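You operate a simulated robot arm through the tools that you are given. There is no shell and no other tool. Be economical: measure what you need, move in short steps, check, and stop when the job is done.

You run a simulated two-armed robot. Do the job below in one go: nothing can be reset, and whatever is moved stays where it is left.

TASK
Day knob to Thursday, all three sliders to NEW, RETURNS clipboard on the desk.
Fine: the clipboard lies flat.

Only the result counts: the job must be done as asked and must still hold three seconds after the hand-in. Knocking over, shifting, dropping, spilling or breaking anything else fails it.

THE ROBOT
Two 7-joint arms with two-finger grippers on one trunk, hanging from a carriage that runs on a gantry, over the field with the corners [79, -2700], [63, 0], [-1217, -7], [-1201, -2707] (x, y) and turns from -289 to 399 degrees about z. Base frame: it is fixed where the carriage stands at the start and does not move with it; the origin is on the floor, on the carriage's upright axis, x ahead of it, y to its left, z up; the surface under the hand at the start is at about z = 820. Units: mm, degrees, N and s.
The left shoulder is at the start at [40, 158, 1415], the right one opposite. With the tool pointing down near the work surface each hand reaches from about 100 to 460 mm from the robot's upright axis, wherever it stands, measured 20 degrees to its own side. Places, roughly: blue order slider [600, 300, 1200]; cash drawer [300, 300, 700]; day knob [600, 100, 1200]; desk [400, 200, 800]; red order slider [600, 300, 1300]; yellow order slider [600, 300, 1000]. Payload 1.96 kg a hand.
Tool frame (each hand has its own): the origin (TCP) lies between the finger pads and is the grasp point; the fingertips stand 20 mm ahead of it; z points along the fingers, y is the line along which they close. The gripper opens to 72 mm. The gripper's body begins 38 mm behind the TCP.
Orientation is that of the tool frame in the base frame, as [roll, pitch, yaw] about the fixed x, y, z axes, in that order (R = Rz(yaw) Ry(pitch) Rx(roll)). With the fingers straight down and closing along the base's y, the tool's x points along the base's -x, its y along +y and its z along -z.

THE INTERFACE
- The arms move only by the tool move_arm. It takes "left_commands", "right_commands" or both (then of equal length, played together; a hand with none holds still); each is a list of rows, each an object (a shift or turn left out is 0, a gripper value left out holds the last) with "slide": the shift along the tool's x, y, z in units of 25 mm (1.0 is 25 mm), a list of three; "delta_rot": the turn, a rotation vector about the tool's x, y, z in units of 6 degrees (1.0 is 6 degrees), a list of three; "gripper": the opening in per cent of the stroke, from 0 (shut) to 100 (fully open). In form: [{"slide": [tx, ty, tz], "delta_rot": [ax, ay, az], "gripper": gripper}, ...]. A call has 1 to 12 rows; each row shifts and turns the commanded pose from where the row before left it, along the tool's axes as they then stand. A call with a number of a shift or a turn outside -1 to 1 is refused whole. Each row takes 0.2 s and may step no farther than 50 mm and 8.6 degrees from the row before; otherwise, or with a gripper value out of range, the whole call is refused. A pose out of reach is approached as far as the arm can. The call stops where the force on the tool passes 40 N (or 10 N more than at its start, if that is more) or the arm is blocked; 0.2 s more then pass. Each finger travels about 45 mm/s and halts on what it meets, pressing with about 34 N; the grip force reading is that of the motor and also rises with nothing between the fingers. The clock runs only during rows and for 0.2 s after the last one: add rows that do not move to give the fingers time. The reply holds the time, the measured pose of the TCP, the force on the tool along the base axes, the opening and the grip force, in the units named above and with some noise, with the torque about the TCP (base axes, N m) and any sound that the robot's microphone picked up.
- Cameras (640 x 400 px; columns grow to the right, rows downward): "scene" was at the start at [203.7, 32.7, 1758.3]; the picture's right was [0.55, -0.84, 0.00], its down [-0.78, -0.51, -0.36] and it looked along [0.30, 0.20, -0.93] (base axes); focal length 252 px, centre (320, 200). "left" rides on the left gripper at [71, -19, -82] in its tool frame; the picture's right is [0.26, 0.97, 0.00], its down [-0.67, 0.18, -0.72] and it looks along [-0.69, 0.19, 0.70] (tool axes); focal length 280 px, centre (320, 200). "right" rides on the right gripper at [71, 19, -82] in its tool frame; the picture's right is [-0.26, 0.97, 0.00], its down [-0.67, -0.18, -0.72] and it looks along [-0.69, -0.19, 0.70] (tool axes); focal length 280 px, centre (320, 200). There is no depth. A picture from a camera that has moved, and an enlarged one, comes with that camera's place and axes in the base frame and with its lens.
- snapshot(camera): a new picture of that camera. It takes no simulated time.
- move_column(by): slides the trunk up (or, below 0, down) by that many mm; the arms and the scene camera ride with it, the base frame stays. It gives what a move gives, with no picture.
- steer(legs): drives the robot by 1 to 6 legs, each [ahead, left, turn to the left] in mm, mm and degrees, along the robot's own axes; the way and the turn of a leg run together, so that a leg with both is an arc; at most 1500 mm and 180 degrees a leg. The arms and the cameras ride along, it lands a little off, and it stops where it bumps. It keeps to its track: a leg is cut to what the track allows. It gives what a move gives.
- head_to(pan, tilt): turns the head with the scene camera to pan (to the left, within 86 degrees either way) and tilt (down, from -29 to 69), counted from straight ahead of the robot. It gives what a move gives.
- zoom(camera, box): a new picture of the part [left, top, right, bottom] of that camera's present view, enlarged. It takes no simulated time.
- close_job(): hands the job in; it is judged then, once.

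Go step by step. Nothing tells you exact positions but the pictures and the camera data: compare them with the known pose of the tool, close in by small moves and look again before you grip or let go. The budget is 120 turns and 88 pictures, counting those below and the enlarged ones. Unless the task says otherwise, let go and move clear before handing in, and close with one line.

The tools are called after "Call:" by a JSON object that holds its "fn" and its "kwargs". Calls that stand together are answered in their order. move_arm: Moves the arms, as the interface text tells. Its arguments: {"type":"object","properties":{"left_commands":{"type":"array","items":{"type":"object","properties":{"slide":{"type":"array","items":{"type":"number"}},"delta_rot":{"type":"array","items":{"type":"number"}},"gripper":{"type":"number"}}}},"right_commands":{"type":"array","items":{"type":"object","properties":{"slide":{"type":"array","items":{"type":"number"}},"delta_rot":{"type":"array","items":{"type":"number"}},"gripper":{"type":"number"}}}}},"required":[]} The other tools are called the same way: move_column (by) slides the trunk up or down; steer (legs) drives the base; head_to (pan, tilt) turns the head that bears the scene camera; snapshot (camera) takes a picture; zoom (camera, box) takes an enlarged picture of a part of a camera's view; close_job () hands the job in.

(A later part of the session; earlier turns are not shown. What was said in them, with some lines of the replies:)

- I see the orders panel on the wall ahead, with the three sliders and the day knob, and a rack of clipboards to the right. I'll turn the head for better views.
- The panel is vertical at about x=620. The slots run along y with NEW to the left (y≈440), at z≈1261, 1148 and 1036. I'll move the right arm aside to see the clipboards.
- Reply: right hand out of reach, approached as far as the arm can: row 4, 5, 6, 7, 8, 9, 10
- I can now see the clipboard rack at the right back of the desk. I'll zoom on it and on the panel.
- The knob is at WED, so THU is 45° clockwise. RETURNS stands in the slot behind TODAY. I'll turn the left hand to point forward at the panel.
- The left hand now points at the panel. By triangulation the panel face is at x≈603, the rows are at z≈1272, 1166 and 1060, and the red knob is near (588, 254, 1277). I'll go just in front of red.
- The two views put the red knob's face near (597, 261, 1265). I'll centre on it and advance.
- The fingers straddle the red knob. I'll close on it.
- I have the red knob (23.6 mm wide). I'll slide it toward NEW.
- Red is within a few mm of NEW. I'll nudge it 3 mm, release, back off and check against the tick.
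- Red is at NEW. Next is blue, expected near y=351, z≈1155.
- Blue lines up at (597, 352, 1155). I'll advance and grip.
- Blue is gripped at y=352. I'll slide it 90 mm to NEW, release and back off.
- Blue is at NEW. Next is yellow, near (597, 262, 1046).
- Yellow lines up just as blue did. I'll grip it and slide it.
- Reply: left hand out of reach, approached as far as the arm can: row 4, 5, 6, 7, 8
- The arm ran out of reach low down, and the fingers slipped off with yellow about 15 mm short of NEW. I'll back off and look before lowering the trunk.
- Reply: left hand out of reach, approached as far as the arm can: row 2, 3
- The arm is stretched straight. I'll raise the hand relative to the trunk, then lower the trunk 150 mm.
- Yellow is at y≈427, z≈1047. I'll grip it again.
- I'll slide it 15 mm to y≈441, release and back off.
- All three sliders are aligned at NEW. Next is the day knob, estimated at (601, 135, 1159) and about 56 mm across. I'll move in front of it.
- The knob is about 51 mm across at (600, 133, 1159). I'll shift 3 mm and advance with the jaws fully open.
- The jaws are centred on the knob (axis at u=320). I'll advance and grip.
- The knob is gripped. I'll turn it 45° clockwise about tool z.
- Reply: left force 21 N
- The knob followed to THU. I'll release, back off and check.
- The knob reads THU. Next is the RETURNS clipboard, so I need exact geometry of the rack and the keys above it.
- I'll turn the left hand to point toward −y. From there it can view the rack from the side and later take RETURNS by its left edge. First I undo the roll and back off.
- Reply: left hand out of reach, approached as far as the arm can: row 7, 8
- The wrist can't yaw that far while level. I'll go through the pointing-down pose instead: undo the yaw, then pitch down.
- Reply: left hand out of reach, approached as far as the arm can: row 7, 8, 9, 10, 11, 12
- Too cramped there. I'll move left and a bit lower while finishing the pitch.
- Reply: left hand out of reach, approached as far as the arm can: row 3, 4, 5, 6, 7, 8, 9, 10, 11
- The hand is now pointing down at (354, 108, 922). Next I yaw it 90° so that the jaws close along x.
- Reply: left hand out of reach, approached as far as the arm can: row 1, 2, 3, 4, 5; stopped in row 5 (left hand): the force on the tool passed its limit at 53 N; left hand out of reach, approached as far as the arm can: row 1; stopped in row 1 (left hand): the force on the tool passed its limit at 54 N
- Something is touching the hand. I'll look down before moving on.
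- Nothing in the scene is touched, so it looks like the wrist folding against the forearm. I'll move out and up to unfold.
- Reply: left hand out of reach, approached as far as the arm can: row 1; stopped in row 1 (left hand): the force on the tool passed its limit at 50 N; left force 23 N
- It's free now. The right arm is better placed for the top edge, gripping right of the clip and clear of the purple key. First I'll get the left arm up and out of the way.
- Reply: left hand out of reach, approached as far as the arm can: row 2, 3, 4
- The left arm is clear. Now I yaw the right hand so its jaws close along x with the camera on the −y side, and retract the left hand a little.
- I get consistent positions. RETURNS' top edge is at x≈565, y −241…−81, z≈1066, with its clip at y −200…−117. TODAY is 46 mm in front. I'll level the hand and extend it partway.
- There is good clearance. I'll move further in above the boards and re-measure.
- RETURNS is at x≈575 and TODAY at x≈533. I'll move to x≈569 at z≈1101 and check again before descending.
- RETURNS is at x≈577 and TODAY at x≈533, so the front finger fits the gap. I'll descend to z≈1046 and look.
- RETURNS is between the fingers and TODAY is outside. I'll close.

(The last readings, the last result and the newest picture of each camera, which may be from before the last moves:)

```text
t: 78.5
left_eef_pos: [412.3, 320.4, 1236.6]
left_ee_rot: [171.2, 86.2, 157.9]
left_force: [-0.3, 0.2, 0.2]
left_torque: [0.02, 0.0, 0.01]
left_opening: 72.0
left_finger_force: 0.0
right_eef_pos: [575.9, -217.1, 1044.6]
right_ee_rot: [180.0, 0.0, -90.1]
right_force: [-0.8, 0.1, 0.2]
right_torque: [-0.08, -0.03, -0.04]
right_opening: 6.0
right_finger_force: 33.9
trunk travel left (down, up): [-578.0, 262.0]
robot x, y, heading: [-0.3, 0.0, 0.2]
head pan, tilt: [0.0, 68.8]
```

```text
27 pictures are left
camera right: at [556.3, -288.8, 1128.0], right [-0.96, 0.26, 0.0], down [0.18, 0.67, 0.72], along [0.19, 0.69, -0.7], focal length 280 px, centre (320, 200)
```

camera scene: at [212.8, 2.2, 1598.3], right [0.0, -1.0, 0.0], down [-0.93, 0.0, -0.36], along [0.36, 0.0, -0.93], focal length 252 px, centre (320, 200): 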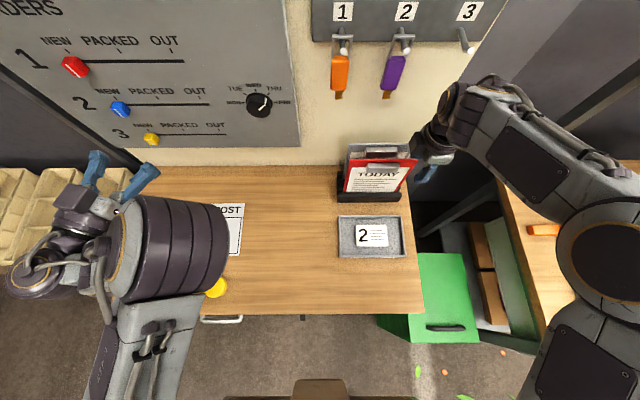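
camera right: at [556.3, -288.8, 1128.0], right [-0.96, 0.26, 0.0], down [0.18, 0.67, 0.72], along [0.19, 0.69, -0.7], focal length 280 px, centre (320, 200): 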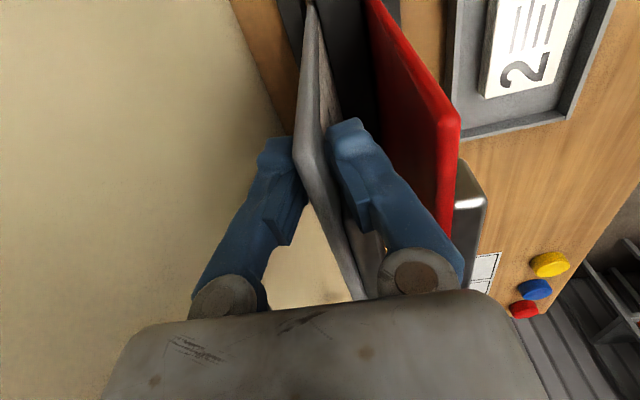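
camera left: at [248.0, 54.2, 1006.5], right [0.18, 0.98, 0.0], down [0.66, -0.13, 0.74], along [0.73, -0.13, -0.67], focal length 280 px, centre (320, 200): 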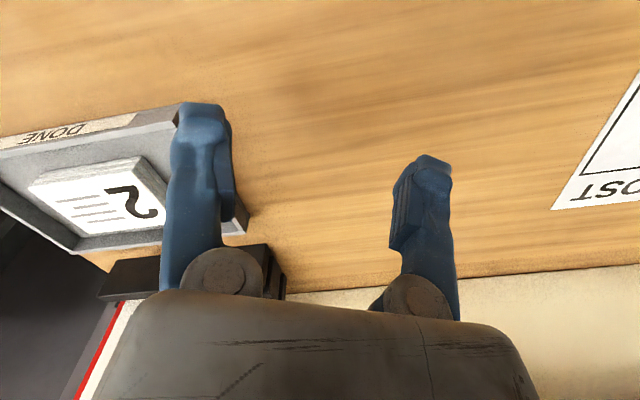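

It's gripped, 6 mm thick. I'll lift straight up 50 mm and check.

Call:
{"fn": "move_arm", "kwargs": {"right_commands": [{"slide": [0, 0, -0.5]}, {"slide": [0, 0, -0.5]}, {"slide": [0, 0, -0.5]}, {"slide": [0, 0, -0.5]}, {}]}}

Call:
{"fn": "snapshot", "kwargs": {"camera": "right"}}

Call:
{"fn": "zoom", "kwargs": {"camera": "scene", "box": [320, 0, 520, 220]}}

```text
t: 79.7
left_eef_pos: [413.0, 321.7, 1235.3]
left_ee_rot: [171.2, 86.3, 157.8]
left_force: [0.0, -0.3, 0.8]
left_torque: [-0.01, -0.01, -0.02]
left_opening: 72.0
left_finger_force: 0.0
right_eef_pos: [576.3, -218.4, 1096.4]
right_ee_rot: [179.9, 0.0, -90.1]
right_force: [0.6, -0.9, -1.2]
right_torque: [-0.08, 0.02, -0.06]
right_opening: 6.2
right_finger_force: 34.2
trunk travel left (down, up): [-578.0, 262.0]
robot x, y, heading: [-1.6, -2.6, 0.0]
head pan, tilt: [0.0, 68.8]
```

```text
26 pictures are left
camera right: at [556.2, -289.1, 1178.0], right [-0.96, 0.26, 0.0], down [0.18, 0.67, 0.72], along [0.19, 0.69, -0.7], focal length 280 px, centre (320, 200)
```

right: 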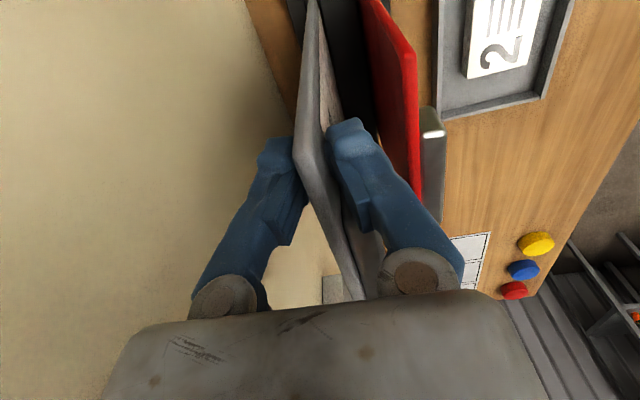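

```text
1.82 times, centred on (420, 110) of scene
camera zoom: at [212.7, 2.2, 1598.3], right [0.0, -1.0, 0.0], down [-0.93, 0.0, -0.36], along [0.36, 0.0, -0.93], focal length 458 px, centre (138, 364)
```

zoom: 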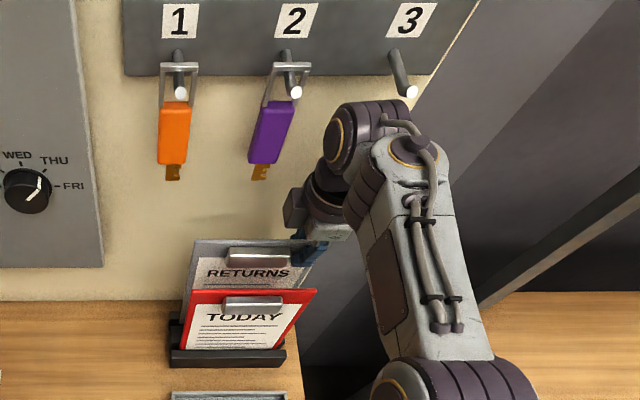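

It's rising cleanly. I'll keep lifting while tilting the top gently toward the robot, so the wrist leaves the hook area and the board clears TODAY.

Call:
{"fn": "move_arm", "kwargs": {"right_commands": [{"slide": [0, 0.15, -0.2], "delta_rot": [0.17, 0, 0]}, {"slide": [0, 0.15, -0.2], "delta_rot": [0.17, 0, 0]}, {"slide": [0, 0.15, -0.2], "delta_rot": [0.17, 0, 0]}, {"slide": [0, 0.15, -0.2], "delta_rot": [0.17, 0, 0]}, {"slide": [0, 0.15, -0.4], "delta_rot": [0.17, 0, 0]}, {"slide": [0, 0.15, -0.4], "delta_rot": [0.17, 0, 0]}, {"slide": [0, 0.15, -0.4], "delta_rot": [0.17, 0, 0]}, {}]}}

Call:
{"fn": "snapshot", "kwargs": {"camera": "right"}}

Call:
{"fn": "zoom", "kwargs": {"camera": "scene", "box": [320, 0, 520, 220]}}

```text
t: 81.5
left_eef_pos: [413.7, 321.0, 1236.3]
left_ee_rot: [171.1, 86.2, 157.9]
left_force: [-0.3, -0.1, 0.0]
left_torque: [-0.07, 0.02, 0.01]
left_opening: 72.2
left_finger_force: 0.1
right_eef_pos: [545.9, -218.2, 1143.2]
right_ee_rot: [-172.8, 0.0, -89.9]
right_force: [-0.6, 0.1, -1.0]
right_torque: [-0.09, 0.01, -0.01]
right_opening: 5.8
right_finger_force: 34.2
trunk travel left (down, up): [-578.0, 262.0]
robot x, y, heading: [-1.0, 1.0, 0.2]
head pan, tilt: [0.0, 68.8]
```

```text
24 pictures are left
camera right: at [516.1, -289.1, 1222.7], right [-0.96, 0.26, -0.12], down [0.09, 0.67, 0.73], along [0.27, 0.69, -0.67], focal length 280 px, centre (320, 200)
```

right: 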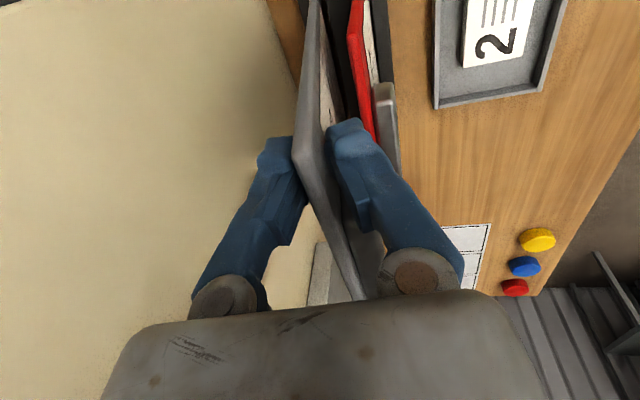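

```text
1.82 times, centred on (420, 110) of scene
camera zoom: at [212.7, 2.2, 1598.3], right [0.0, -1.0, 0.0], down [-0.93, 0.0, -0.36], along [0.36, 0.0, -0.93], focal length 458 px, centre (138, 364)
```

zoom: 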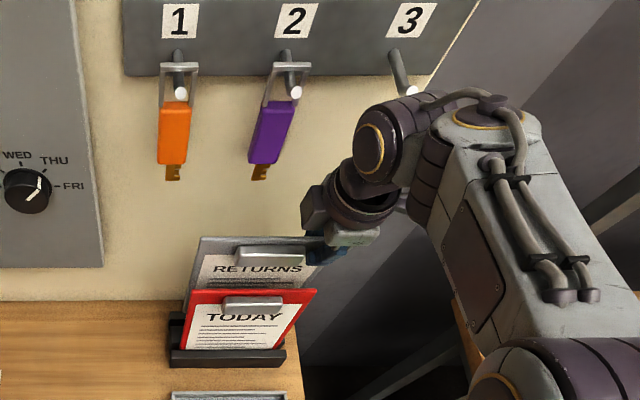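

The board is well clear. I'll raise everything vertically with the trunk by 170 mm.

Call:
{"fn": "move_column", "kwargs": {"by": 170}}

Call:
{"fn": "snapshot", "kwargs": {"camera": "right"}}

Call:
{"fn": "snapshot", "kwargs": {"camera": "scene"}}

```text
t: 83.4
left_eef_pos: [412.9, 320.6, 1406.0]
left_ee_rot: [171.2, 86.2, 157.9]
left_force: [0.2, 0.0, -0.2]
left_torque: [-0.02, -0.01, 0.02]
left_opening: 72.1
left_finger_force: 0.1
right_eef_pos: [545.3, -216.8, 1312.9]
right_ee_rot: [-172.8, 0.0, -90.0]
right_force: [-0.6, -0.1, -2.5]
right_torque: [-0.1, 0.03, 0.01]
right_opening: 6.0
right_finger_force: 33.9
trunk travel left (down, up): [-748.0, 92.0]
robot x, y, heading: [0.5, -0.9, -0.0]
head pan, tilt: [0.0, 68.8]
```

```text
22 pictures are left
camera right: at [516.1, -289.1, 1392.6], right [-0.96, 0.26, -0.12], down [0.09, 0.67, 0.73], along [0.27, 0.69, -0.67], focal length 280 px, centre (320, 200)
```

right: 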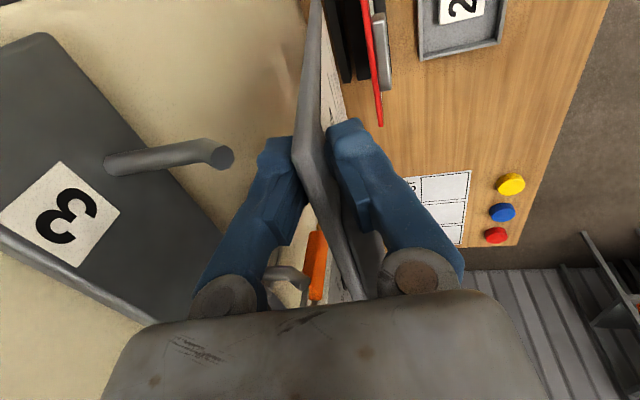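

```text
21 pictures are left
camera scene: at [212.7, 2.2, 1768.2], right [0.0, -1.0, 0.0], down [-0.93, 0.0, -0.36], along [0.36, 0.0, -0.93], focal length 252 px, centre (320, 200)
```

scene: 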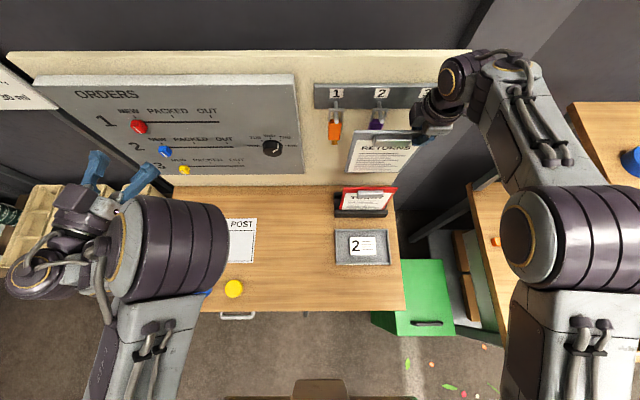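

The board is out of the rack. I'll raise it 80 mm more for margin over TODAY, then pull it toward the robot.

Call:
{"fn": "move_column", "kwargs": {"by": 80}}

Call:
{"fn": "move_arm", "kwargs": {"right_commands": [{"slide": [0, 0.8, 0.1]}, {"slide": [0, 0.8, 0.1]}, {"slide": [0, 0.8, 0.1]}, {"slide": [0, 0.8, 0.1]}, {"slide": [0, 0.8, 0.1]}, {"slide": [0, 0.8, 0.1]}, {"slide": [0, 0.8, 0.1]}, {"slide": [0, 0.8, 0.1]}, {}]}}

Call:
{"fn": "snapshot", "kwargs": {"camera": "scene"}}

```text
t: 84.6
left_eef_pos: [413.5, 321.6, 1486.9]
left_ee_rot: [171.2, 86.2, 157.7]
left_force: [-0.5, 0.0, 0.4]
left_torque: [0.0, -0.01, -0.03]
left_opening: 72.2
left_finger_force: 0.1
right_eef_pos: [545.5, -217.9, 1394.4]
right_ee_rot: [-172.9, 0.1, -90.1]
right_force: [-0.5, -0.5, -2.1]
right_torque: [-0.1, -0.01, 0.04]
right_opening: 5.7
right_finger_force: 33.9
trunk travel left (down, up): [-828.0, 12.0]
robot x, y, heading: [2.5, -1.9, 0.1]
head pan, tilt: [0.0, 68.8]
```

```text
t: 86.6
left_eef_pos: [412.1, 321.0, 1485.5]
left_ee_rot: [171.2, 86.2, 158.0]
left_force: [0.9, 0.3, 0.1]
left_torque: [0.02, 0.0, -0.01]
left_opening: 72.0
left_finger_force: 0.0
right_eef_pos: [388.9, -217.6, 1354.7]
right_ee_rot: [-172.7, 0.0, -90.1]
right_force: [-0.9, 0.1, -2.7]
right_torque: [-0.06, 0.0, -0.06]
right_opening: 6.3
right_finger_force: 34.0
trunk travel left (down, up): [-828.0, 12.0]
robot x, y, heading: [-1.0, 0.1, 0.3]
head pan, tilt: [0.0, 68.8]
```

```text
20 pictures are left
camera scene: at [212.8, 2.2, 1848.3], right [0.0, -1.0, 0.0], down [-0.93, 0.0, -0.36], along [0.36, 0.0, -0.93], focal length 252 px, centre (320, 200)
```

scene: 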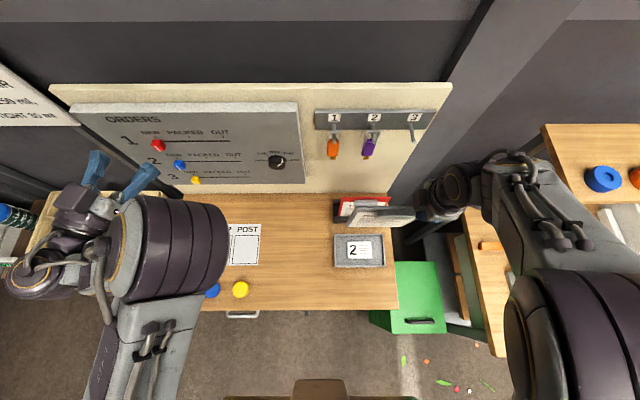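

It's clear of everything. Next I yaw the hand by −90° so the face looks to +y, ready to lay the board down toward the left on the free desk area.

Call:
{"fn": "move_arm", "kwargs": {"right_commands": [{"delta_rot": [0, 0, 1]}, {"delta_rot": [0, 0, 1]}, {"delta_rot": [0, 0, 1]}, {"delta_rot": [0, 0, 1]}, {"delta_rot": [0, 0, 1]}, {"delta_rot": [0, 0, 1]}, {"delta_rot": [0, 0, 1]}, {"delta_rot": [0, 0, 1]}, {"delta_rot": [0, 0, 1]}, {"delta_rot": [0, 0, 1]}, {"delta_rot": [0, 0, 1]}, {"delta_rot": [0, 0, 1]}]}}

Call:
{"fn": "move_arm", "kwargs": {"right_commands": [{"delta_rot": [0, 0, 1]}, {"delta_rot": [0, 0, 1]}, {"delta_rot": [0, 0, 1]}, {}]}}

Call:
{"fn": "steer", "kwargs": {"legs": [[-150, 0, 0]]}}

Call:
{"fn": "snapshot", "kwargs": {"camera": "scene"}}

```text
t: 89.2
left_eef_pos: [412.7, 320.9, 1486.2]
left_ee_rot: [171.2, 86.2, 157.9]
left_force: [-0.1, 0.4, -1.1]
left_torque: [0.04, 0.03, -0.03]
left_opening: 72.0
left_finger_force: 0.0
right_eef_pos: [390.3, -217.7, 1354.6]
right_ee_rot: [-177.8, 6.7, -161.9]
right_force: [0.1, -0.2, -1.1]
right_torque: [-0.05, 0.09, 0.03]
right_opening: 5.9
right_finger_force: 33.5
trunk travel left (down, up): [-828.0, 12.0]
robot x, y, heading: [-0.3, -0.1, 0.1]
head pan, tilt: [0.0, 68.8]
```

```text
t: 90.2
left_eef_pos: [412.3, 321.5, 1485.0]
left_ee_rot: [171.1, 86.3, 157.8]
left_force: [0.3, 0.1, 0.2]
left_torque: [0.0, 0.0, 0.04]
left_opening: 72.1
left_finger_force: 0.1
right_eef_pos: [389.4, -217.4, 1353.3]
right_ee_rot: [-180.0, 7.2, 179.9]
right_force: [0.3, -0.3, -0.3]
right_torque: [0.0, 0.13, 0.02]
right_opening: 6.0
right_finger_force: 34.1
trunk travel left (down, up): [-828.0, 12.0]
robot x, y, heading: [1.5, -2.7, 0.1]
head pan, tilt: [0.0, 68.8]
```

```text
t: 91.6
left_eef_pos: [264.5, 319.8, 1485.4]
left_ee_rot: [171.1, 86.1, 157.8]
left_force: [0.2, 0.0, -0.7]
left_torque: [0.01, 0.03, 0.0]
left_opening: 72.3
left_finger_force: 0.1
right_eef_pos: [241.5, -218.3, 1353.8]
right_ee_rot: [180.0, 7.1, -180.0]
right_force: [0.2, -0.3, -2.0]
right_torque: [0.03, 0.07, -0.02]
right_opening: 6.1
right_finger_force: 34.1
trunk travel left (down, up): [-828.0, 12.0]
robot x, y, heading: [-146.6, -0.9, -0.2]
head pan, tilt: [0.0, 68.8]
```

```text
19 pictures are left
camera scene: at [63.7, 1.4, 1848.3], right [0.0, -1.0, 0.0], down [-0.93, 0.0, -0.36], along [0.36, 0.0, -0.93], focal length 252 px, centre (320, 200)
```

scene: 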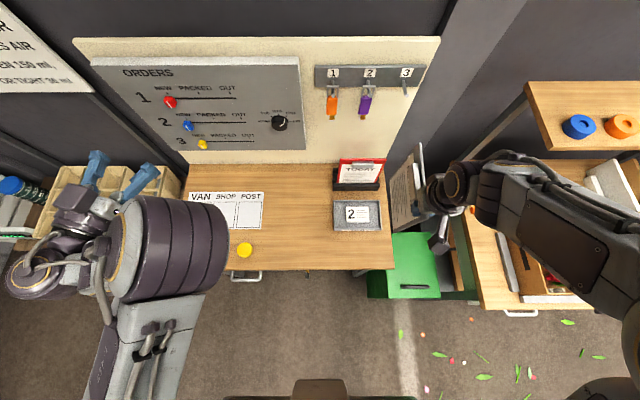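

The board is held edge-on with its face to +y. I'll level the hand, move left, and start laying it toward +y in the air.

Call:
{"fn": "move_arm", "kwargs": {"right_commands": [{"slide": [0, 0.8, 0], "delta_rot": [0, 0.6, 0]}, {"slide": [0, 0.8, 0], "delta_rot": [0, 0.6, 0]}, {"slide": [0, 0.8, 0], "delta_rot": [-1, 0, 0]}, {"slide": [0, 0.8, 0.08], "delta_rot": [-1, 0, 0]}, {"slide": [0, 0.8, 0.15], "delta_rot": [-1, 0, 0]}, {"slide": [0, 0.75, 0.25], "delta_rot": [-1, 0, 0]}, {"delta_rot": [-1, 0, 0]}, {"delta_rot": [-1, 0, 0]}, {"delta_rot": [-1, 0, 0]}, {"delta_rot": [-1, 0, 0]}, {}]}}

Call:
{"fn": "snapshot", "kwargs": {"camera": "scene"}}

```text
t: 94.0
left_eef_pos: [263.3, 320.5, 1486.3]
left_ee_rot: [171.2, 86.2, 157.8]
left_force: [-0.1, 0.3, 0.0]
left_torque: [0.03, 0.04, 0.0]
left_opening: 71.7
left_finger_force: 0.1
right_eef_pos: [240.4, -97.4, 1355.2]
right_ee_rot: [131.9, 0.0, 179.9]
right_force: [0.2, 0.6, -1.0]
right_torque: [-0.08, 0.11, -0.01]
right_opening: 6.1
right_finger_force: 33.5
trunk travel left (down, up): [-828.0, 12.0]
robot x, y, heading: [-151.4, -4.8, -0.1]
head pan, tilt: [0.0, 68.8]
```

```text
18 pictures are left
camera scene: at [63.7, 1.4, 1848.3], right [0.0, -1.0, 0.0], down [-0.93, 0.0, -0.36], along [0.36, 0.0, -0.93], focal length 252 px, centre (320, 200)
```

scene: 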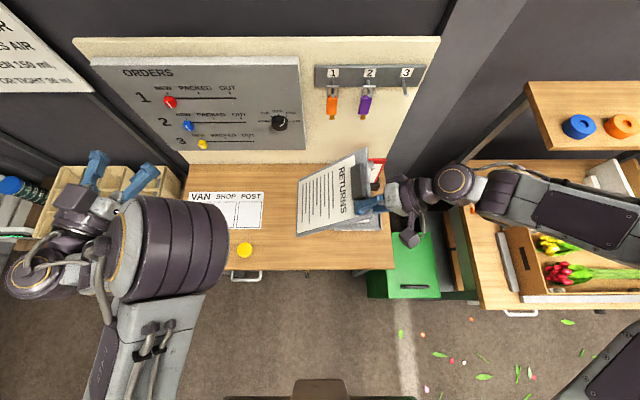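

Laying down works and the face is up. I'll finish the rotation to about 78° and position over the free area.

Call:
{"fn": "move_arm", "kwargs": {"right_commands": [{"slide": [-0.2, 0.25, 0.25], "delta_rot": [-1, 0, 0]}, {"slide": [-0.2, 0.2, 0.35], "delta_rot": [-1, 0, 0]}, {"slide": [-0.2, 0.15, 0.4], "delta_rot": [-1, 0, 0]}, {"slide": [-0.2, 0.15, 0.5], "delta_rot": [-1, 0, 0]}, {"slide": [-0.2, 0.1, 0.5], "delta_rot": [-1, 0, 0]}, {"slide": [-0.2, 0.1, 0.5]}, {"slide": [-0.2, 0.1, 0.5]}, {}]}}

Call:
{"fn": "snapshot", "kwargs": {"camera": "scene"}}

```text
t: 95.8
left_eef_pos: [263.0, 320.8, 1486.0]
left_ee_rot: [171.0, 86.2, 157.9]
left_force: [0.6, -0.1, -1.0]
left_torque: [-0.02, 0.02, 0.01]
left_opening: 71.9
left_finger_force: 0.1
right_eef_pos: [276.2, -17.3, 1347.9]
right_ee_rot: [102.0, 0.0, 179.9]
right_force: [-0.1, 0.3, -1.4]
right_torque: [-0.16, 0.08, -0.01]
right_opening: 6.3
right_finger_force: 34.2
trunk travel left (down, up): [-828.0, 12.0]
robot x, y, heading: [-149.8, -0.6, 0.1]
head pan, tilt: [0.0, 68.8]
```

```text
17 pictures are left
camera scene: at [63.7, 1.4, 1848.3], right [0.0, -1.0, 0.0], down [-0.93, 0.0, -0.36], along [0.36, 0.0, -0.93], focal length 252 px, centre (320, 200)
```

scene: 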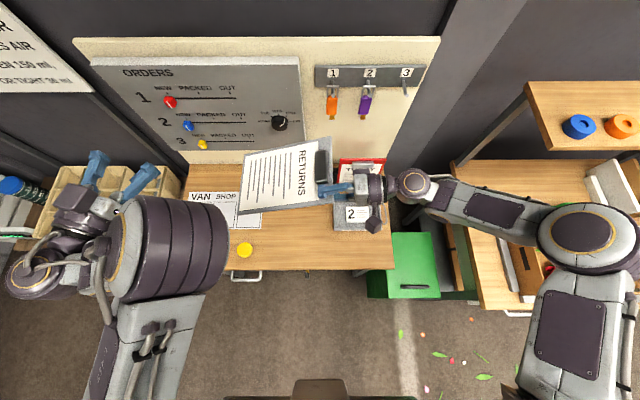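

The board lies over free desk space (x≈243–412, y≈−26…194). I'll shift it 25 mm toward the robot, then lower the trunk in stages.

Call:
{"fn": "move_arm", "kwargs": {"right_commands": [{"slide": [0.5, 0, 0]}, {"slide": [0.5, 0, 0]}, {}]}}

Call:
{"fn": "move_column", "kwargs": {"by": -300}}

Call:
{"fn": "snapshot", "kwargs": {"camera": "scene"}}

Call:
{"fn": "snapshot", "kwargs": {"camera": "right"}}

```text
t: 96.6
left_eef_pos: [263.3, 320.1, 1486.1]
left_ee_rot: [171.2, 86.2, 157.8]
left_force: [-0.2, 0.3, -0.6]
left_torque: [0.04, 0.01, 0.0]
left_opening: 72.0
left_finger_force: 0.0
right_eef_pos: [249.3, -18.6, 1349.0]
right_ee_rot: [102.0, -0.1, 180.0]
right_force: [-0.1, 0.1, -1.9]
right_torque: [-0.13, 0.1, 0.0]
right_opening: 5.9
right_finger_force: 34.3
trunk travel left (down, up): [-828.0, 12.0]
robot x, y, heading: [-147.4, 2.4, 0.1]
head pan, tilt: [0.0, 68.8]
```

```text
t: 99.6
left_eef_pos: [263.7, 320.0, 1185.4]
left_ee_rot: [171.1, 86.2, 157.8]
left_force: [-0.5, -1.3, 0.0]
left_torque: [0.0, 0.05, 0.0]
left_opening: 72.3
left_finger_force: 0.1
right_eef_pos: [249.7, -17.4, 1048.8]
right_ee_rot: [102.0, 0.1, 180.0]
right_force: [-0.5, -0.9, -1.3]
right_torque: [-0.14, 0.1, 0.0]
right_opening: 6.5
right_finger_force: 34.3
trunk travel left (down, up): [-528.0, 312.0]
robot x, y, heading: [-149.4, -1.3, 0.2]
head pan, tilt: [0.0, 68.8]
```

```text
16 pictures are left
camera scene: at [63.7, 1.4, 1548.4], right [0.0, -1.0, 0.0], down [-0.93, 0.0, -0.36], along [0.36, 0.0, -0.93], focal length 252 px, centre (320, 200)
```

scene: 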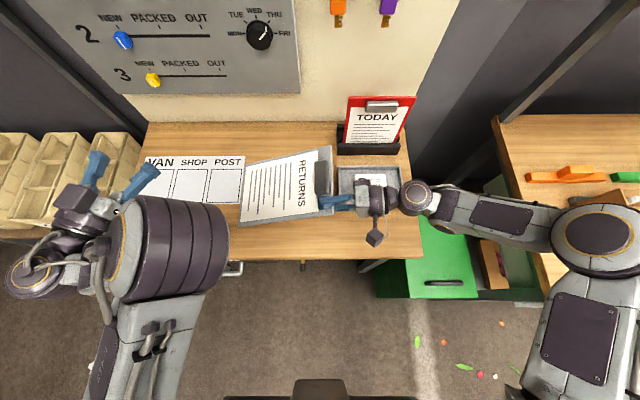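

```text
15 pictures are left
camera right: at [179.6, -94.2, 1084.6], right [0.26, 0.2, 0.94], down [0.67, -0.74, -0.03], along [0.69, 0.64, -0.33], focal length 280 px, centre (320, 200)
```

right: 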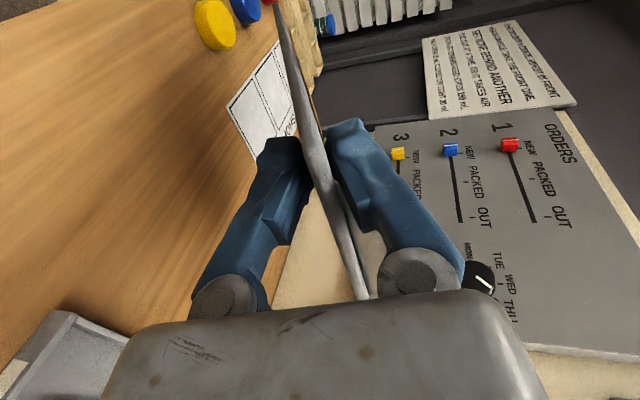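

Everything is clear. I'll lower another 145 mm.

Call:
{"fn": "move_column", "kwargs": {"by": -145}}

Call:
{"fn": "snapshot", "kwargs": {"camera": "right"}}

Call:
{"fn": "snapshot", "kwargs": {"camera": "scene"}}

```text
t: 101.3
left_eef_pos: [262.8, 320.9, 1041.2]
left_ee_rot: [171.1, 86.2, 157.8]
left_force: [0.1, -0.2, -1.0]
left_torque: [0.0, -0.01, -0.03]
left_opening: 71.9
left_finger_force: 0.1
right_eef_pos: [250.3, -18.1, 902.4]
right_ee_rot: [101.9, -0.1, -180.0]
right_force: [-0.3, 0.5, -2.2]
right_torque: [-0.09, 0.08, -0.02]
right_opening: 6.1
right_finger_force: 33.5
trunk travel left (down, up): [-383.0, 457.0]
robot x, y, heading: [-151.1, -1.8, 0.3]
head pan, tilt: [0.0, 68.8]
```

```text
14 pictures are left
camera right: at [179.6, -94.2, 939.6], right [0.26, 0.2, 0.94], down [0.67, -0.74, -0.03], along [0.69, 0.64, -0.33], focal length 280 px, centre (320, 200)
```

right: 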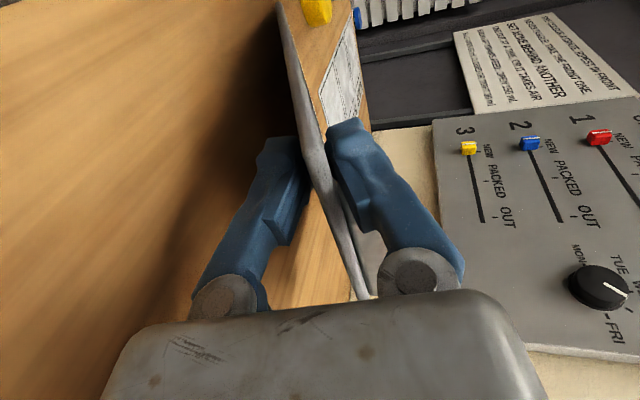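

```text
13 pictures are left
camera scene: at [63.7, 1.4, 1403.4], right [0.0, -1.0, 0.0], down [-0.93, 0.0, -0.36], along [0.36, 0.0, -0.93], focal length 252 px, centre (320, 200)
```

scene: 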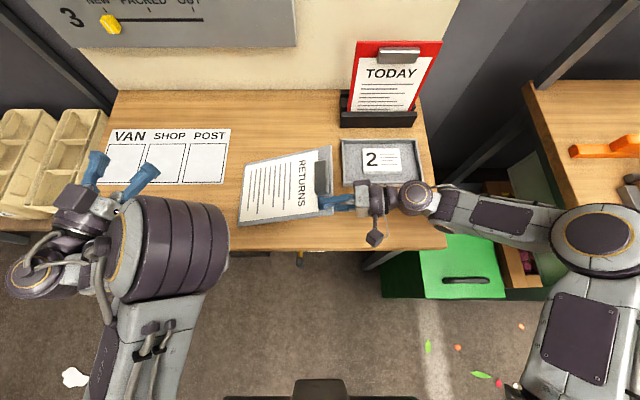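

The board's far edge is near the desk. I'll lower it in small steps until it touches.

Call:
{"fn": "move_arm", "kwargs": {"right_commands": [{"slide": [0, -0.39, 0.083]}, {"slide": [0, -0.39, 0.083]}, {"slide": [0, -0.2, 0.042]}, {"slide": [0, -0.2, 0.042]}, {}]}}

Call:
{"fn": "zoom", "kwargs": {"camera": "scene", "box": [220, 120, 460, 270]}}

```text
t: 102.5
left_eef_pos: [263.0, 320.7, 1041.1]
left_ee_rot: [171.1, 86.2, 157.8]
left_force: [0.7, -0.2, -0.7]
left_torque: [0.04, 0.01, -0.03]
left_opening: 71.9
left_finger_force: 0.1
right_eef_pos: [250.9, -17.6, 874.0]
right_ee_rot: [102.0, -0.1, -180.0]
right_force: [0.2, -0.1, -1.0]
right_torque: [-0.02, 0.03, -0.03]
right_opening: 6.0
right_finger_force: 34.2
trunk travel left (down, up): [-383.0, 457.0]
robot x, y, heading: [-151.5, -0.8, 0.1]
head pan, tilt: [0.0, 68.8]
```

```text
2.67 times, centred on (340, 195) of scene
camera zoom: at [63.7, 1.3, 1403.3], right [0.0, -1.0, 0.0], down [-0.93, 0.0, -0.36], along [0.36, 0.0, -0.93], focal length 672 px, centre (267, 213)
```

zoom: 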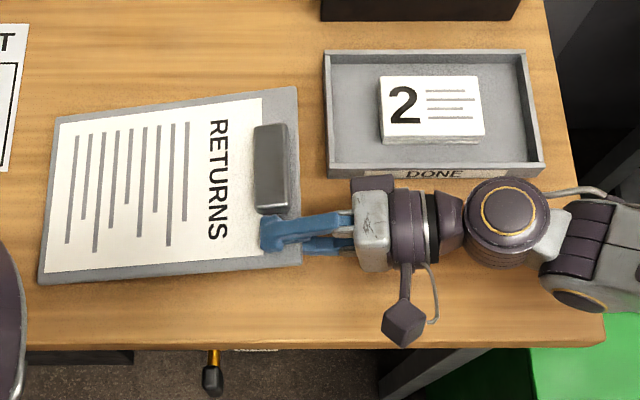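

Call:
{"fn": "move_arm", "kwargs": {"right_commands": [{"slide": [0, -0.12, 0.025]}, {"slide": [0, -0.12, 0.025]}, {}]}}

```text
t: 103.3
left_eef_pos: [263.8, 321.1, 1040.8]
left_ee_rot: [171.1, 86.2, 157.8]
left_force: [-0.6, 0.0, 0.7]
left_torque: [0.02, -0.01, 0.02]
left_opening: 72.2
left_finger_force: 0.0
right_eef_pos: [251.2, -17.8, 866.8]
right_ee_rot: [102.0, 0.0, 180.0]
right_force: [0.1, 0.2, -0.9]
right_torque: [-0.03, -0.05, -0.07]
right_opening: 5.9
right_finger_force: 34.1
trunk travel left (down, up): [-383.0, 457.0]
robot x, y, heading: [-148.5, -2.0, 0.0]
head pan, tilt: [0.0, 68.8]
```

Call:
{"fn": "move_arm", "kwargs": {"right_commands": [{"slide": [0, -0.12, 0.025]}, {"slide": [0, -0.12, 0.025]}, {}]}}

Call:
{"fn": "snapshot", "kwargs": {"camera": "right"}}

```text
t: 104.1
left_eef_pos: [262.9, 321.2, 1040.0]
left_ee_rot: [171.2, 86.1, 157.9]
left_force: [0.2, -0.5, 0.1]
left_torque: [0.03, 0.02, 0.02]
left_opening: 72.1
left_finger_force: 0.1
right_eef_pos: [251.4, -16.7, 860.2]
right_ee_rot: [102.0, -0.1, -180.0]
right_force: [-0.6, 0.0, -1.0]
right_torque: [-0.01, 0.0, -0.01]
right_opening: 6.0
right_finger_force: 33.9
trunk travel left (down, up): [-383.0, 457.0]
robot x, y, heading: [-150.8, -0.7, -0.0]
head pan, tilt: [0.0, 68.8]
```

```text
11 pictures are left
camera right: at [179.6, -94.2, 896.7], right [0.26, 0.2, 0.94], down [0.67, -0.74, -0.03], along [0.69, 0.64, -0.33], focal length 280 px, centre (320, 200)
```

right: 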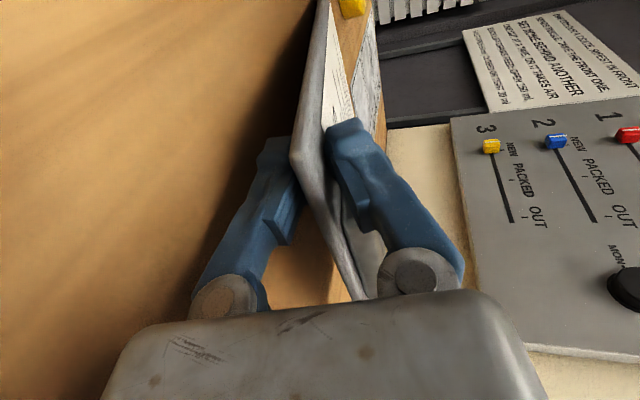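

The far edge rests on the desk. I'll open slightly, lower a bit, then withdraw horizontally toward −y.

Call:
{"fn": "move_arm", "kwargs": {"right_commands": [{"gripper": 30}, {}, {}, {"slide": [0, -0.12, 0.025]}, {"slide": [0, -0.12, 0.025]}, {}]}}

Call:
{"fn": "zoom", "kwargs": {"camera": "scene", "box": [220, 120, 460, 270]}}

```text
t: 105.5
left_eef_pos: [265.0, 319.8, 1041.6]
left_ee_rot: [171.1, 86.2, 157.9]
left_force: [1.3, -0.4, -0.2]
left_torque: [-0.04, -0.01, -0.02]
left_opening: 71.7
left_finger_force: 0.0
right_eef_pos: [249.4, -18.6, 854.8]
right_ee_rot: [102.0, 0.1, 179.9]
right_force: [0.3, 0.6, -0.5]
right_torque: [-0.02, 0.01, -0.02]
right_opening: 21.9
right_finger_force: 0.6
trunk travel left (down, up): [-383.0, 457.0]
robot x, y, heading: [-148.4, 0.2, 0.2]
head pan, tilt: [0.0, 68.8]
```

```text
2.67 times, centred on (340, 195) of scene
camera zoom: at [63.7, 1.4, 1403.3], right [0.0, -1.0, 0.0], down [-0.93, 0.0, -0.36], along [0.36, 0.0, -0.93], focal length 672 px, centre (267, 213)
```

zoom: 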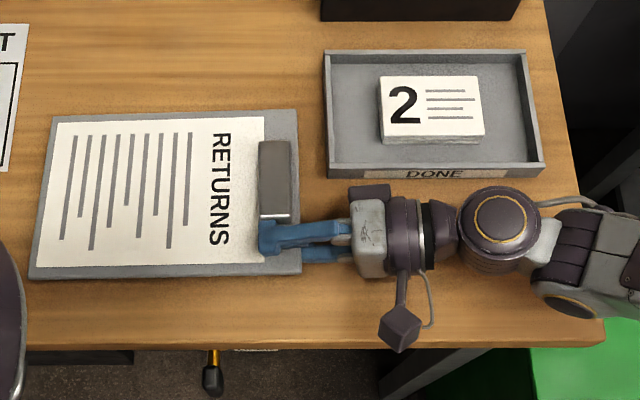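

The board now rests on the desk and the lower finger. I'll withdraw slowly.

Call:
{"fn": "move_arm", "kwargs": {"right_commands": [{"slide": [0, -0.083, -0.39]}, {"slide": [0, -0.083, -0.39]}, {"slide": [0, -0.083, -0.39]}, {"slide": [0, -0.083, -0.39]}, {"slide": [0, -0.083, -0.39]}, {"slide": [0, -0.083, -0.39]}, {"slide": [0, -0.083, -0.39]}, {}]}}

Call:
{"fn": "zoom", "kwargs": {"camera": "scene", "box": [220, 120, 460, 270]}}

```text
t: 107.3
left_eef_pos: [263.0, 320.5, 1040.6]
left_ee_rot: [171.0, 86.1, 157.8]
left_force: [0.6, -0.6, -0.7]
left_torque: [-0.01, -0.04, -0.03]
left_opening: 72.0
left_finger_force: 0.1
right_eef_pos: [250.7, -87.9, 855.9]
right_ee_rot: [102.1, 0.0, 179.9]
right_force: [0.3, -0.2, -0.9]
right_torque: [-0.06, 0.01, -0.02]
right_opening: 22.2
right_finger_force: 0.1
trunk travel left (down, up): [-383.0, 457.0]
robot x, y, heading: [-143.5, -1.3, 0.2]
head pan, tilt: [0.0, 68.8]
```

```text
2.67 times, centred on (340, 195) of scene
camera zoom: at [63.7, 1.4, 1403.3], right [0.0, -1.0, 0.0], down [-0.93, 0.0, -0.36], along [0.36, 0.0, -0.93], focal length 672 px, centre (267, 213)
```

zoom: 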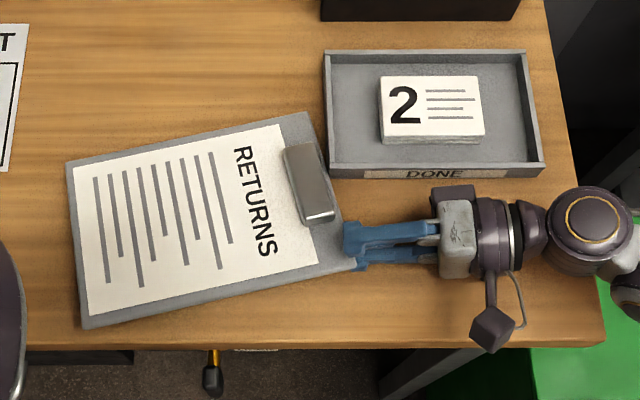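

Friction dragged the board a little. The remaining overlap is small, so I'll pull out with one quick motion.

Call:
{"fn": "move_arm", "kwargs": {"right_commands": [{"slide": [0, -0.2, -1]}, {"slide": [0, -0.1, -1]}, {}]}}

Call:
{"fn": "zoom", "kwargs": {"camera": "scene", "box": [220, 120, 460, 270]}}

```text
t: 108.1
left_eef_pos: [263.2, 320.1, 1041.9]
left_ee_rot: [171.0, 86.1, 157.7]
left_force: [0.6, 0.1, -0.6]
left_torque: [-0.01, 0.01, -0.01]
left_opening: 71.8
left_finger_force: 0.1
right_eef_pos: [249.9, -139.4, 858.0]
right_ee_rot: [101.8, 0.1, -180.0]
right_force: [0.5, -0.7, -0.3]
right_torque: [-0.01, 0.01, -0.01]
right_opening: 21.6
right_finger_force: 0.1
trunk travel left (down, up): [-383.0, 457.0]
robot x, y, heading: [-147.6, 0.6, -0.0]
head pan, tilt: [0.0, 68.8]
```

```text
2.67 times, centred on (340, 195) of scene
camera zoom: at [63.7, 1.5, 1403.3], right [0.0, -1.0, 0.0], down [-0.93, 0.0, -0.36], along [0.36, 0.0, -0.93], focal length 672 px, centre (267, 213)
```

zoom: 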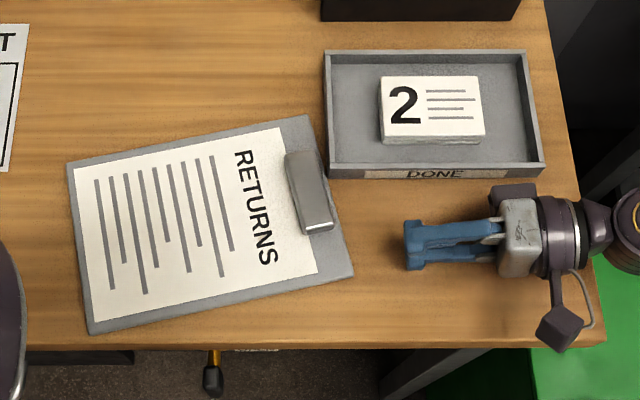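

The board is on the desk. I'll check the gap to the tray and that it lies flat.

Call:
{"fn": "zoom", "kwargs": {"camera": "scene", "box": [310, 150, 370, 190]}}

Call:
{"fn": "snapshot", "kwargs": {"camera": "right"}}

```text
10.00 times, centred on (340, 170) of scene
camera zoom: at [63.7, 1.5, 1403.3], right [0.0, -1.0, 0.0], down [-0.93, 0.0, -0.36], along [0.36, 0.0, -0.93], focal length 2520 px, centre (120, 500)
```

zoom: 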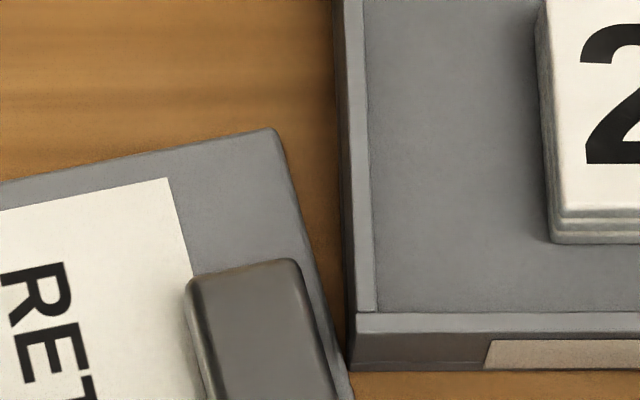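

```text
6 pictures are left
camera right: at [179.3, -214.8, 893.7], right [0.26, 0.2, 0.94], down [0.67, -0.74, -0.03], along [0.69, 0.64, -0.33], focal length 280 px, centre (320, 200)
```

right: 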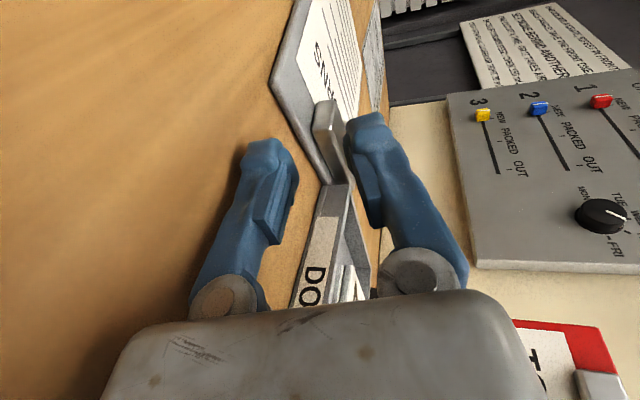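

The tray hasn't shifted and the board lies flat beside it. I'll raise the arms clear and do a final check.

Call:
{"fn": "move_column", "kwargs": {"by": 250}}

Call:
{"fn": "head_to", "kwargs": {"pan": 0, "tilt": 60}}

Call:
{"fn": "snapshot", "kwargs": {"camera": "scene"}}

Call:
{"fn": "zoom", "kwargs": {"camera": "scene", "box": [220, 160, 420, 300]}}

```text
t: 110.7
left_eef_pos: [263.2, 319.9, 1293.0]
left_ee_rot: [171.1, 86.2, 157.8]
left_force: [0.3, -0.7, 0.9]
left_torque: [-0.03, -0.01, -0.01]
left_opening: 71.9
left_finger_force: 0.0
right_eef_pos: [249.6, -138.0, 1107.3]
right_ee_rot: [102.1, 0.0, 179.9]
right_force: [0.1, -0.1, 0.4]
right_torque: [0.0, 0.03, 0.0]
right_opening: 21.8
right_finger_force: 0.1
trunk travel left (down, up): [-633.0, 207.0]
robot x, y, heading: [-149.8, -4.4, 0.0]
head pan, tilt: [0.0, 68.8]
```

```text
t: 111.4
left_eef_pos: [263.7, 319.3, 1291.6]
left_ee_rot: [171.2, 86.3, 157.8]
left_force: [-0.5, 0.0, 0.2]
left_torque: [-0.01, 0.01, 0.04]
left_opening: 72.1
left_finger_force: 0.1
right_eef_pos: [249.8, -139.1, 1108.6]
right_ee_rot: [101.9, 0.0, 180.0]
right_force: [1.0, -0.6, -0.5]
right_torque: [0.0, 0.02, -0.02]
right_opening: 21.5
right_finger_force: 0.0
trunk travel left (down, up): [-633.0, 207.0]
robot x, y, heading: [-150.4, -5.1, -0.1]
head pan, tilt: [0.0, 60.0]
```

```text
5 pictures are left
camera scene: at [74.4, 1.4, 1662.7], right [0.0, -1.0, 0.0], down [-0.87, 0.0, -0.5], along [0.5, 0.0, -0.87], focal length 252 px, centre (320, 200)
```

scene: 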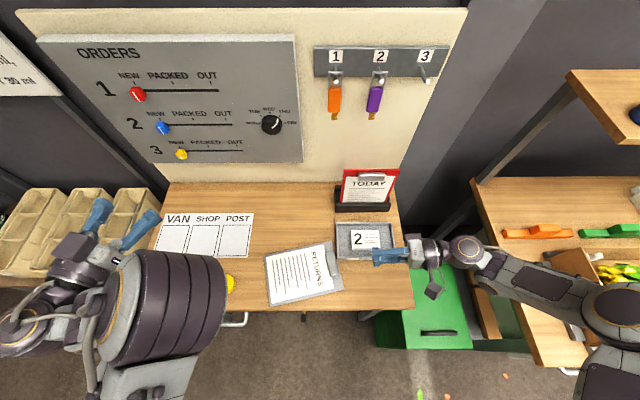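

```text
2.86 times, centred on (320, 230) of scene
camera zoom: at [74.4, 1.4, 1662.7], right [0.0, -1.0, 0.0], down [-0.87, 0.0, -0.5], along [0.5, 0.0, -0.87], focal length 720 px, centre (320, 114)
```

zoom: 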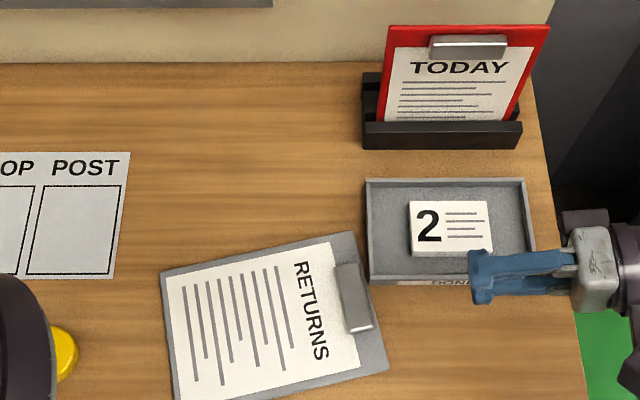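

The knob reads THU, all three sliders are at NEW and RETURNS lies flat on the desk. TODAY, the tray and the keys are where they were, and both hands are clear, so I'm handing in.

Call:
{"fn": "close_job", "kwargs": {}}

```text
The job is handed in.
```

The day knob is on Thursday, all three sliders are at NEW, and the RETURNS clipboard lies flat, face up, on the desk; the job is handed in.
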